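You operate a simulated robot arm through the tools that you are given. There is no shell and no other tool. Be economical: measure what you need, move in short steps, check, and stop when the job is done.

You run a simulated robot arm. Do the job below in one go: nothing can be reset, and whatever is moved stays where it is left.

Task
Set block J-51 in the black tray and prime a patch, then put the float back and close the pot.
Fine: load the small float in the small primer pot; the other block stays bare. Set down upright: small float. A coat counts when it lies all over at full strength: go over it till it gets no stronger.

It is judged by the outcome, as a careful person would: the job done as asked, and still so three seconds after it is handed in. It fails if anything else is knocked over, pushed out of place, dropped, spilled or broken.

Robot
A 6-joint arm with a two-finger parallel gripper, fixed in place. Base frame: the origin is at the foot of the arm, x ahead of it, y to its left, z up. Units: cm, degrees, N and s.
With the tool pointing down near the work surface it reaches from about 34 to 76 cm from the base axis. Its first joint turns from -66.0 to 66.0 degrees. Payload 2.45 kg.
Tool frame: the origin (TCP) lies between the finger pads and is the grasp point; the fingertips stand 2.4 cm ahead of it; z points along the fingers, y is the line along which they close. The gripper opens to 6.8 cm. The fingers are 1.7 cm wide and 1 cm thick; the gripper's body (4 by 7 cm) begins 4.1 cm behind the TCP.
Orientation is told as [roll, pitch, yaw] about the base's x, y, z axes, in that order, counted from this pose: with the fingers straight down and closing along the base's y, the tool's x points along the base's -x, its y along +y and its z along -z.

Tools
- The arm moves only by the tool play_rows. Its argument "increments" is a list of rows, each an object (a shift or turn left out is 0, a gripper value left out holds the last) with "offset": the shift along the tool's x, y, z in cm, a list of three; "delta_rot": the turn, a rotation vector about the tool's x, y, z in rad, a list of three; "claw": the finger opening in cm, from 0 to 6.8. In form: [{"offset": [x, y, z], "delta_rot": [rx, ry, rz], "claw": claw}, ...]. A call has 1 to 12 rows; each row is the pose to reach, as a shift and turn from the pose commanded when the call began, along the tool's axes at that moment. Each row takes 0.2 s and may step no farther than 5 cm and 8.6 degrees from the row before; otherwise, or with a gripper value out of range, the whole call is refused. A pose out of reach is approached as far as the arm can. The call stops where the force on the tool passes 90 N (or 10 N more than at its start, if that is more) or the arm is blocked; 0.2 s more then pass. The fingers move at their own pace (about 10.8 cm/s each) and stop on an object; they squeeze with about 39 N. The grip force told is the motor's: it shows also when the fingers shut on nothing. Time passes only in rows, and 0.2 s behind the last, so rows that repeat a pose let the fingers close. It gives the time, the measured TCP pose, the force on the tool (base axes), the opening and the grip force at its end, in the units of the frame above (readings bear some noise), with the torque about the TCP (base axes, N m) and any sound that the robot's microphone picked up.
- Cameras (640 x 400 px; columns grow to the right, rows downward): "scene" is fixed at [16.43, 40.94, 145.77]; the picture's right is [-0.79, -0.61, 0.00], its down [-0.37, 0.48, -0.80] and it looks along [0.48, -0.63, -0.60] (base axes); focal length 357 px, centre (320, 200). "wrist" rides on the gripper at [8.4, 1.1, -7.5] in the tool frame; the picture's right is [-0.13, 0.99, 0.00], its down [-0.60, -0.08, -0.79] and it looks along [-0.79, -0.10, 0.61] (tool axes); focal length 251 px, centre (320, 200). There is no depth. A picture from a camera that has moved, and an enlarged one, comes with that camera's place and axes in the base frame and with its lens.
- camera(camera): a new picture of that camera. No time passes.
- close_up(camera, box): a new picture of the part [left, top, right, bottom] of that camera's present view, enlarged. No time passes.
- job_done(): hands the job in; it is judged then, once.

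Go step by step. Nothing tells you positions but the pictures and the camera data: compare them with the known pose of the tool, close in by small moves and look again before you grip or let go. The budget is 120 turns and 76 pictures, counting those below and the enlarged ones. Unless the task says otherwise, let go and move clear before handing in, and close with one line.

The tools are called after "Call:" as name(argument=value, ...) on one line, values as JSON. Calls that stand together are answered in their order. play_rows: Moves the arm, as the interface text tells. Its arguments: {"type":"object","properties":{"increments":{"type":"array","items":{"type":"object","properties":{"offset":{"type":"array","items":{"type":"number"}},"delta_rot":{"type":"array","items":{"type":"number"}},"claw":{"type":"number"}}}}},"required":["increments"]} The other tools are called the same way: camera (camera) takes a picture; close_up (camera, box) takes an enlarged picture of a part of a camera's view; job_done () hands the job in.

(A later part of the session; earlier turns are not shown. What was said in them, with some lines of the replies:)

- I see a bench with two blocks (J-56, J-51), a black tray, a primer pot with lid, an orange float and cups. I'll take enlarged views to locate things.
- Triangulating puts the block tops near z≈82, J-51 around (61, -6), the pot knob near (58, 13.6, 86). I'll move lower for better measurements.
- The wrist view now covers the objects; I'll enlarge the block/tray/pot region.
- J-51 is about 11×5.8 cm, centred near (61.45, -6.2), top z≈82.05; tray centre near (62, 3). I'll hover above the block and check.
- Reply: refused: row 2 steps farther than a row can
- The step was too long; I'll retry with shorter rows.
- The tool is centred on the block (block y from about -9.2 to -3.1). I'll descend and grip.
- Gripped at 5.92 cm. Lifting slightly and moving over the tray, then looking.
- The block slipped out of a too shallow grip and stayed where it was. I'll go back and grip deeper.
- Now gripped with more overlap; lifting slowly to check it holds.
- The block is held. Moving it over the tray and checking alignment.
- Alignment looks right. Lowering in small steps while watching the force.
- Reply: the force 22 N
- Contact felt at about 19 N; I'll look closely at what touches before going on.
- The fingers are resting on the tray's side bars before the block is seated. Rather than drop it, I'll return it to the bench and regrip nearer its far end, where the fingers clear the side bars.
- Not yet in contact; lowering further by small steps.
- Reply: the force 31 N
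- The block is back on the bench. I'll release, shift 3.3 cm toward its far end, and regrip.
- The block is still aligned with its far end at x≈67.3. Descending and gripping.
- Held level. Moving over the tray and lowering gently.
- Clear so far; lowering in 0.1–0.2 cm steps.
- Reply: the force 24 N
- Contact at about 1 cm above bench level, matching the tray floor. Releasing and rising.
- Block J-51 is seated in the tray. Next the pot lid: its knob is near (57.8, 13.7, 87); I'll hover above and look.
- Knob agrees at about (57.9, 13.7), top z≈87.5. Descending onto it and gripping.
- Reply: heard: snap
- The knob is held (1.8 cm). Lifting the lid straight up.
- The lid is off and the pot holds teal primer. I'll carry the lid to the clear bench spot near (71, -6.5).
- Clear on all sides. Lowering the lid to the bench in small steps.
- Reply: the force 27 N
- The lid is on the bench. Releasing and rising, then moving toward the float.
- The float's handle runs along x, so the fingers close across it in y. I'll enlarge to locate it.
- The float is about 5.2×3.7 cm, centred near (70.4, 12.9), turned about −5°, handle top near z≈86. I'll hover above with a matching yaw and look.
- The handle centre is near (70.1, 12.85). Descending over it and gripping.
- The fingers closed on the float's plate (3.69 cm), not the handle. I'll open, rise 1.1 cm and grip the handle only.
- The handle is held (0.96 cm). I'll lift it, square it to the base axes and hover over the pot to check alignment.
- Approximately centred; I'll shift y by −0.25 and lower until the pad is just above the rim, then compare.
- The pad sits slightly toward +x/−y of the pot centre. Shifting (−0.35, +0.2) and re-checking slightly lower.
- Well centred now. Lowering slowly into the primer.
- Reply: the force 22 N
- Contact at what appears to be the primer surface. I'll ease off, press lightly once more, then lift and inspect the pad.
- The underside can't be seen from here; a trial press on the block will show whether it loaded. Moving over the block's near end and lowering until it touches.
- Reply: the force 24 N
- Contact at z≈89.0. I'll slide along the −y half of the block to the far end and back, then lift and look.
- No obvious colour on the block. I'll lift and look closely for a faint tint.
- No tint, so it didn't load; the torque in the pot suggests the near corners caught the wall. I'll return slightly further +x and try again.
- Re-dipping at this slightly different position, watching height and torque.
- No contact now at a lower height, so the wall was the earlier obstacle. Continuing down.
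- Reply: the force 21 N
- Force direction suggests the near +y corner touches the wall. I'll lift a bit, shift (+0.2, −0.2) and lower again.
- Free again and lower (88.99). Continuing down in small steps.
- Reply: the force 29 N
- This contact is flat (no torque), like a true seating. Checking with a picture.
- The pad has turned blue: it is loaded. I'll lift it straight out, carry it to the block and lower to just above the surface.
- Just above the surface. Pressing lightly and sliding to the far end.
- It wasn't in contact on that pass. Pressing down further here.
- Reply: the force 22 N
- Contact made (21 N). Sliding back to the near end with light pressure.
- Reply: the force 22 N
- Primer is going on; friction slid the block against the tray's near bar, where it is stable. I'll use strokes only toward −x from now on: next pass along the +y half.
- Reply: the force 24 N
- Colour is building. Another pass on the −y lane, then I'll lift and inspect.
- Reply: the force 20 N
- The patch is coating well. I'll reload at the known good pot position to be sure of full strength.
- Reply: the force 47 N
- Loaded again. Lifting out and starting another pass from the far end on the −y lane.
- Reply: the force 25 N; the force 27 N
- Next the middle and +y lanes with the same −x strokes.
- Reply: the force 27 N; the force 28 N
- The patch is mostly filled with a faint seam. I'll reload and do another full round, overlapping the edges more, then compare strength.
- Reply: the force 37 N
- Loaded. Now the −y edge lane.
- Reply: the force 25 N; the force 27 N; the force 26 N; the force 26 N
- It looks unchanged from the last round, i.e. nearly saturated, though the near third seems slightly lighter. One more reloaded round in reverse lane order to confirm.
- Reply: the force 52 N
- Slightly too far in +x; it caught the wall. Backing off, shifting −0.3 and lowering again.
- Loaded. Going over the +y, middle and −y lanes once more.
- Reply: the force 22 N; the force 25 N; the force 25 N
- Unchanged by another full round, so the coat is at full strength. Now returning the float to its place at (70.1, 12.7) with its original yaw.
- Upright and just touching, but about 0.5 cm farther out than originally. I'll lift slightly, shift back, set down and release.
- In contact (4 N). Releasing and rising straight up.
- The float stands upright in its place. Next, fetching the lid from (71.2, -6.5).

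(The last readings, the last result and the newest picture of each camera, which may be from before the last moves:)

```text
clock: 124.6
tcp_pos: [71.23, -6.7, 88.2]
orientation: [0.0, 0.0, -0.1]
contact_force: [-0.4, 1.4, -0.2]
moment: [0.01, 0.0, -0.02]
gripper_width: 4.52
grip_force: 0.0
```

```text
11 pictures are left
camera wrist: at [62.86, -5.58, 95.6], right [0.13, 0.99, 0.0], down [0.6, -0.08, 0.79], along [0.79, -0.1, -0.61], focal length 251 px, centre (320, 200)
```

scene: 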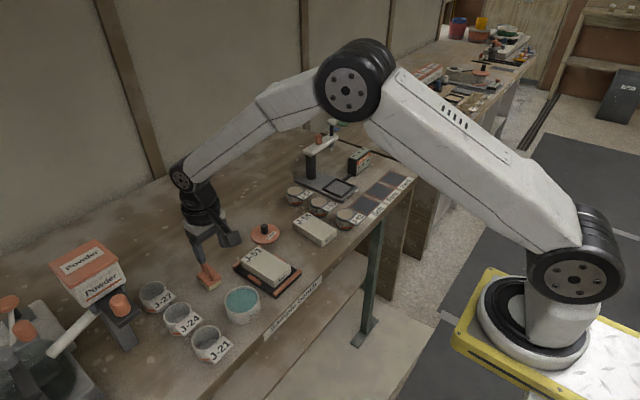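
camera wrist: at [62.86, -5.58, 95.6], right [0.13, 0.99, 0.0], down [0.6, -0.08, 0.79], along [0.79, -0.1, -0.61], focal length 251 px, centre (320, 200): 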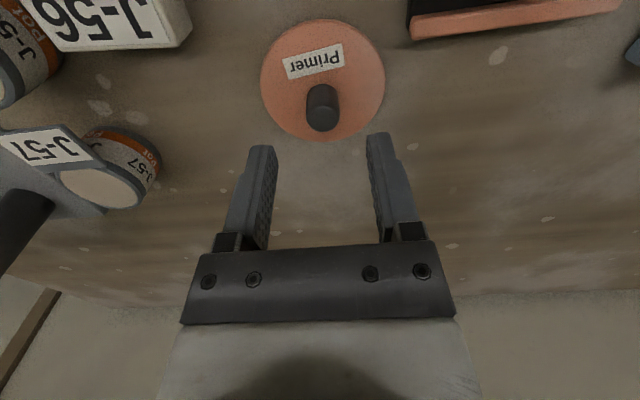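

Knob is right below the tool. Descending and gripping it.

Call:
play_rows(increments=[{"offset": [0, 0.1, 2]}, {"offset": [0, 0.1, 3.5]}, {"offset": [0, 0.1, 4.1]}, {"offset": [0, 0.1, 4.1]}, {"offset": [0, 0.1, 4.1], "claw": 0.5}, {"offset": [0, 0.1, 4.1], "claw": 0.5}, {"offset": [0, 0.1, 4.1], "claw": 0.5}, {"offset": [0, 0.1, 3.5]}, {"offset": [0, 0.1, 0]}, {"offset": [0, 0.1, -4]}, {"offset": [0, 0.1, -7]}, {"offset": [0, 0.1, -7]}])

```text
clock: 127.2
tcp_pos: [71.22, -6.5, 95.15]
orientation: [0.1, -0.1, -0.2]
contact_force: [0.5, -0.1, -2.0]
moment: [-0.03, 0.0, 0.02]
gripper_width: 1.81
grip_force: 36.4
```

Lid held. Carrying it over the pot and lowering to about 1.5 cm above the rim.

Call:
play_rows(increments=[{"offset": [2.2, 3.4, 0]}, {"offset": [4.4, 6.8, 0]}, {"offset": [6.6, 10.2, 0]}, {"offset": [8.8, 13.6, 0]}, {"offset": [11, 17, 0]}, {"offset": [13.5, 20.1, 0]}, {"offset": [13.5, 20.1, 0]}, {"offset": [13.5, 20.1, 3]}, {"offset": [13.5, 20.1, 5.5]}, {"offset": [13.5, 20.1, 5.5]}])

Call:
close_up(camera="scene", box=[200, 255, 280, 325])

Call:
camera(camera="wrist")

```text
clock: 129.4
tcp_pos: [57.73, 13.6, 89.45]
orientation: [0.0, -0.1, -0.1]
contact_force: [-0.1, 0.3, -0.4]
moment: [-0.01, -0.02, 0.0]
gripper_width: 1.83
grip_force: 36.5
```

```text
5.71 times, centred on (240, 290) of scene
camera zoom: at [16.43, 40.94, 145.77], right [-0.79, -0.61, 0.0], down [-0.37, 0.48, -0.8], along [0.48, -0.63, -0.6], focal length 2038 px, centre (777, -314)
```

zoom: 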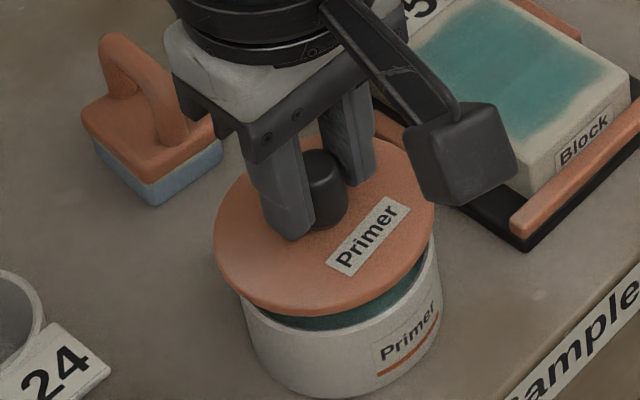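

```text
9 pictures are left
camera wrist: at [49.36, 14.74, 97.01], right [0.13, 0.99, 0.0], down [0.6, -0.08, 0.79], along [0.79, -0.1, -0.61], focal length 251 px, centre (320, 200)
```

wrist: 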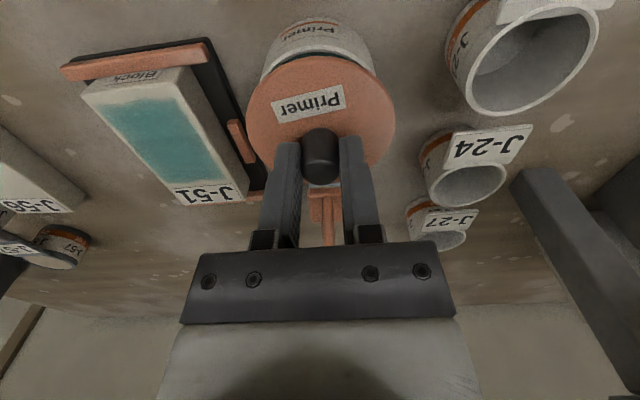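

Comparing with the first closed view, the pot has moved only about 0.2 cm (−y). I'll correct by (−0.1, −0.18) and lower the lid gently.

Call:
play_rows(increments=[{"offset": [0.1, -0.18, 0]}, {"offset": [0.1, -0.18, 0.6]}, {"offset": [0.1, -0.18, 0.9]}, {"offset": [0.1, -0.18, 1.05]}])

```text
clock: 130.4
tcp_pos: [57.66, 13.33, 88.52]
orientation: [0.1, -0.1, -0.1]
contact_force: [0.5, 0.0, -0.3]
moment: [0.04, -0.02, 0.01]
gripper_width: 1.85
grip_force: 37.1
```

Call:
play_rows(increments=[{"offset": [0, 0, 0.15]}, {"offset": [0, 0, 0.3]}, {"offset": [0, 0, 0.4]}])

Call:
close_up(camera="scene", box=[200, 255, 280, 325])

```text
clock: 131.2
tcp_pos: [57.66, 13.38, 88.18]
orientation: [0.0, -0.1, -0.1]
contact_force: [0.3, -0.3, 0.4]
moment: [-0.02, 0.01, 0.01]
gripper_width: 1.84
grip_force: 36.1
```

```text
5.71 times, centred on (240, 290) of scene
camera zoom: at [16.43, 40.94, 145.77], right [-0.79, -0.61, 0.0], down [-0.37, 0.48, -0.8], along [0.48, -0.63, -0.6], focal length 2038 px, centre (777, -314)
```

zoom: 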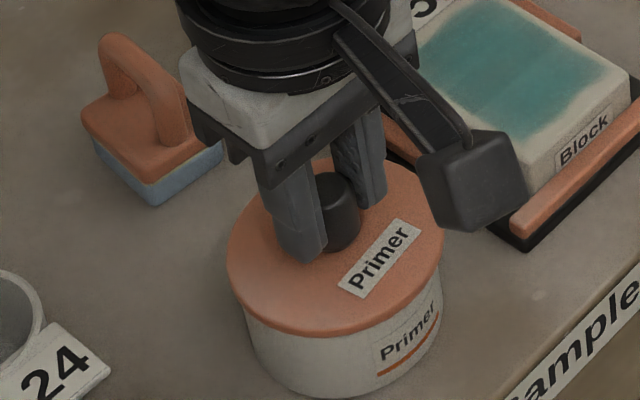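

The lid is almost seated and aligned. Nudging back 0.1 cm and lowering to contact.

Call:
play_rows(increments=[{"offset": [-0.08, 0.08, 0]}, {"offset": [-0.08, 0.08, 0.1]}, {"offset": [-0.08, 0.08, 0.2]}])

```text
clock: 132.0
tcp_pos: [57.67, 13.47, 88.04]
orientation: [0.0, 0.0, -0.1]
contact_force: [-9.1, -0.2, 17.6]
moment: [0.03, 0.28, -0.04]
gripper_width: 1.83
grip_force: 36.0
heard: snap
```

A snap was heard at the original height: the lid is on. Releasing and moving clear.

Call:
play_rows(increments=[{"offset": [0, 0, -0.1]}, {"offset": [0, 0, -0.1], "claw": 4.5}, {"offset": [0, 0, -0.1], "claw": 4.5}, {"offset": [0, 0, -2]}, {"offset": [0, 0, -6]}, {"offset": [0, 0, -10.5]}, {"offset": [4, 0, -13]}, {"offset": [8, 0, -15]}, {"offset": [8, 0, -15]}])

Call:
close_up(camera="scene", box=[160, 215, 320, 335])

Call:
camera(camera="wrist")

```text
clock: 134.0
tcp_pos: [49.67, 13.58, 102.98]
orientation: [0.0, -0.1, 0.0]
contact_force: [-0.2, 0.4, 0.0]
moment: [-0.01, 0.01, -0.04]
gripper_width: 4.53
grip_force: 0.1
```

```text
3.33 times, centred on (240, 275) of scene
camera zoom: at [16.43, 40.94, 145.77], right [-0.79, -0.61, 0.0], down [-0.37, 0.48, -0.8], along [0.48, -0.63, -0.6], focal length 1189 px, centre (587, -50)
```

zoom: 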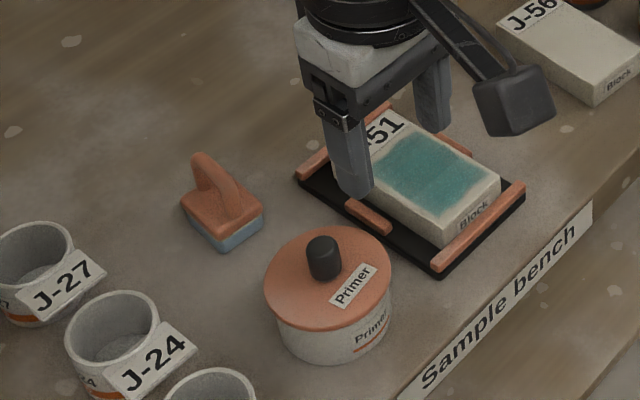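

```text
6 pictures are left
camera wrist: at [41.27, 14.58, 110.41], right [0.13, 0.99, 0.0], down [0.6, -0.08, 0.79], along [0.79, -0.1, -0.61], focal length 251 px, centre (320, 200)
```

wrist: 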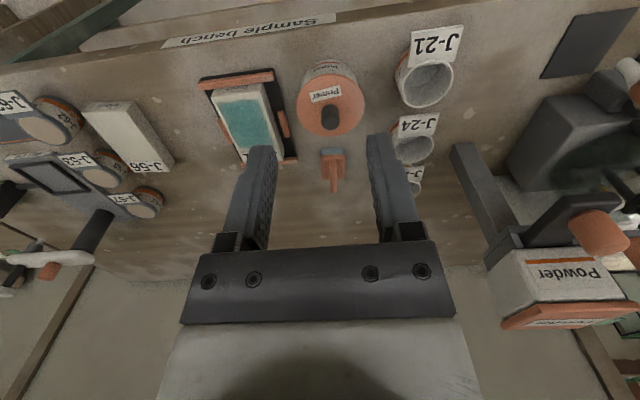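

Everything is in place: J-51 is coated in the tray, the float is upright, the pot is closed and J-56 is bare. Handing in.

Call:
job_done()

```text
The job is handed in.
```

Block J-51 is in the black tray with its patch primed: another full round of strokes made the coat no stronger. The small float is back upright in its place, the primer pot is closed, and J-56 is still bare.
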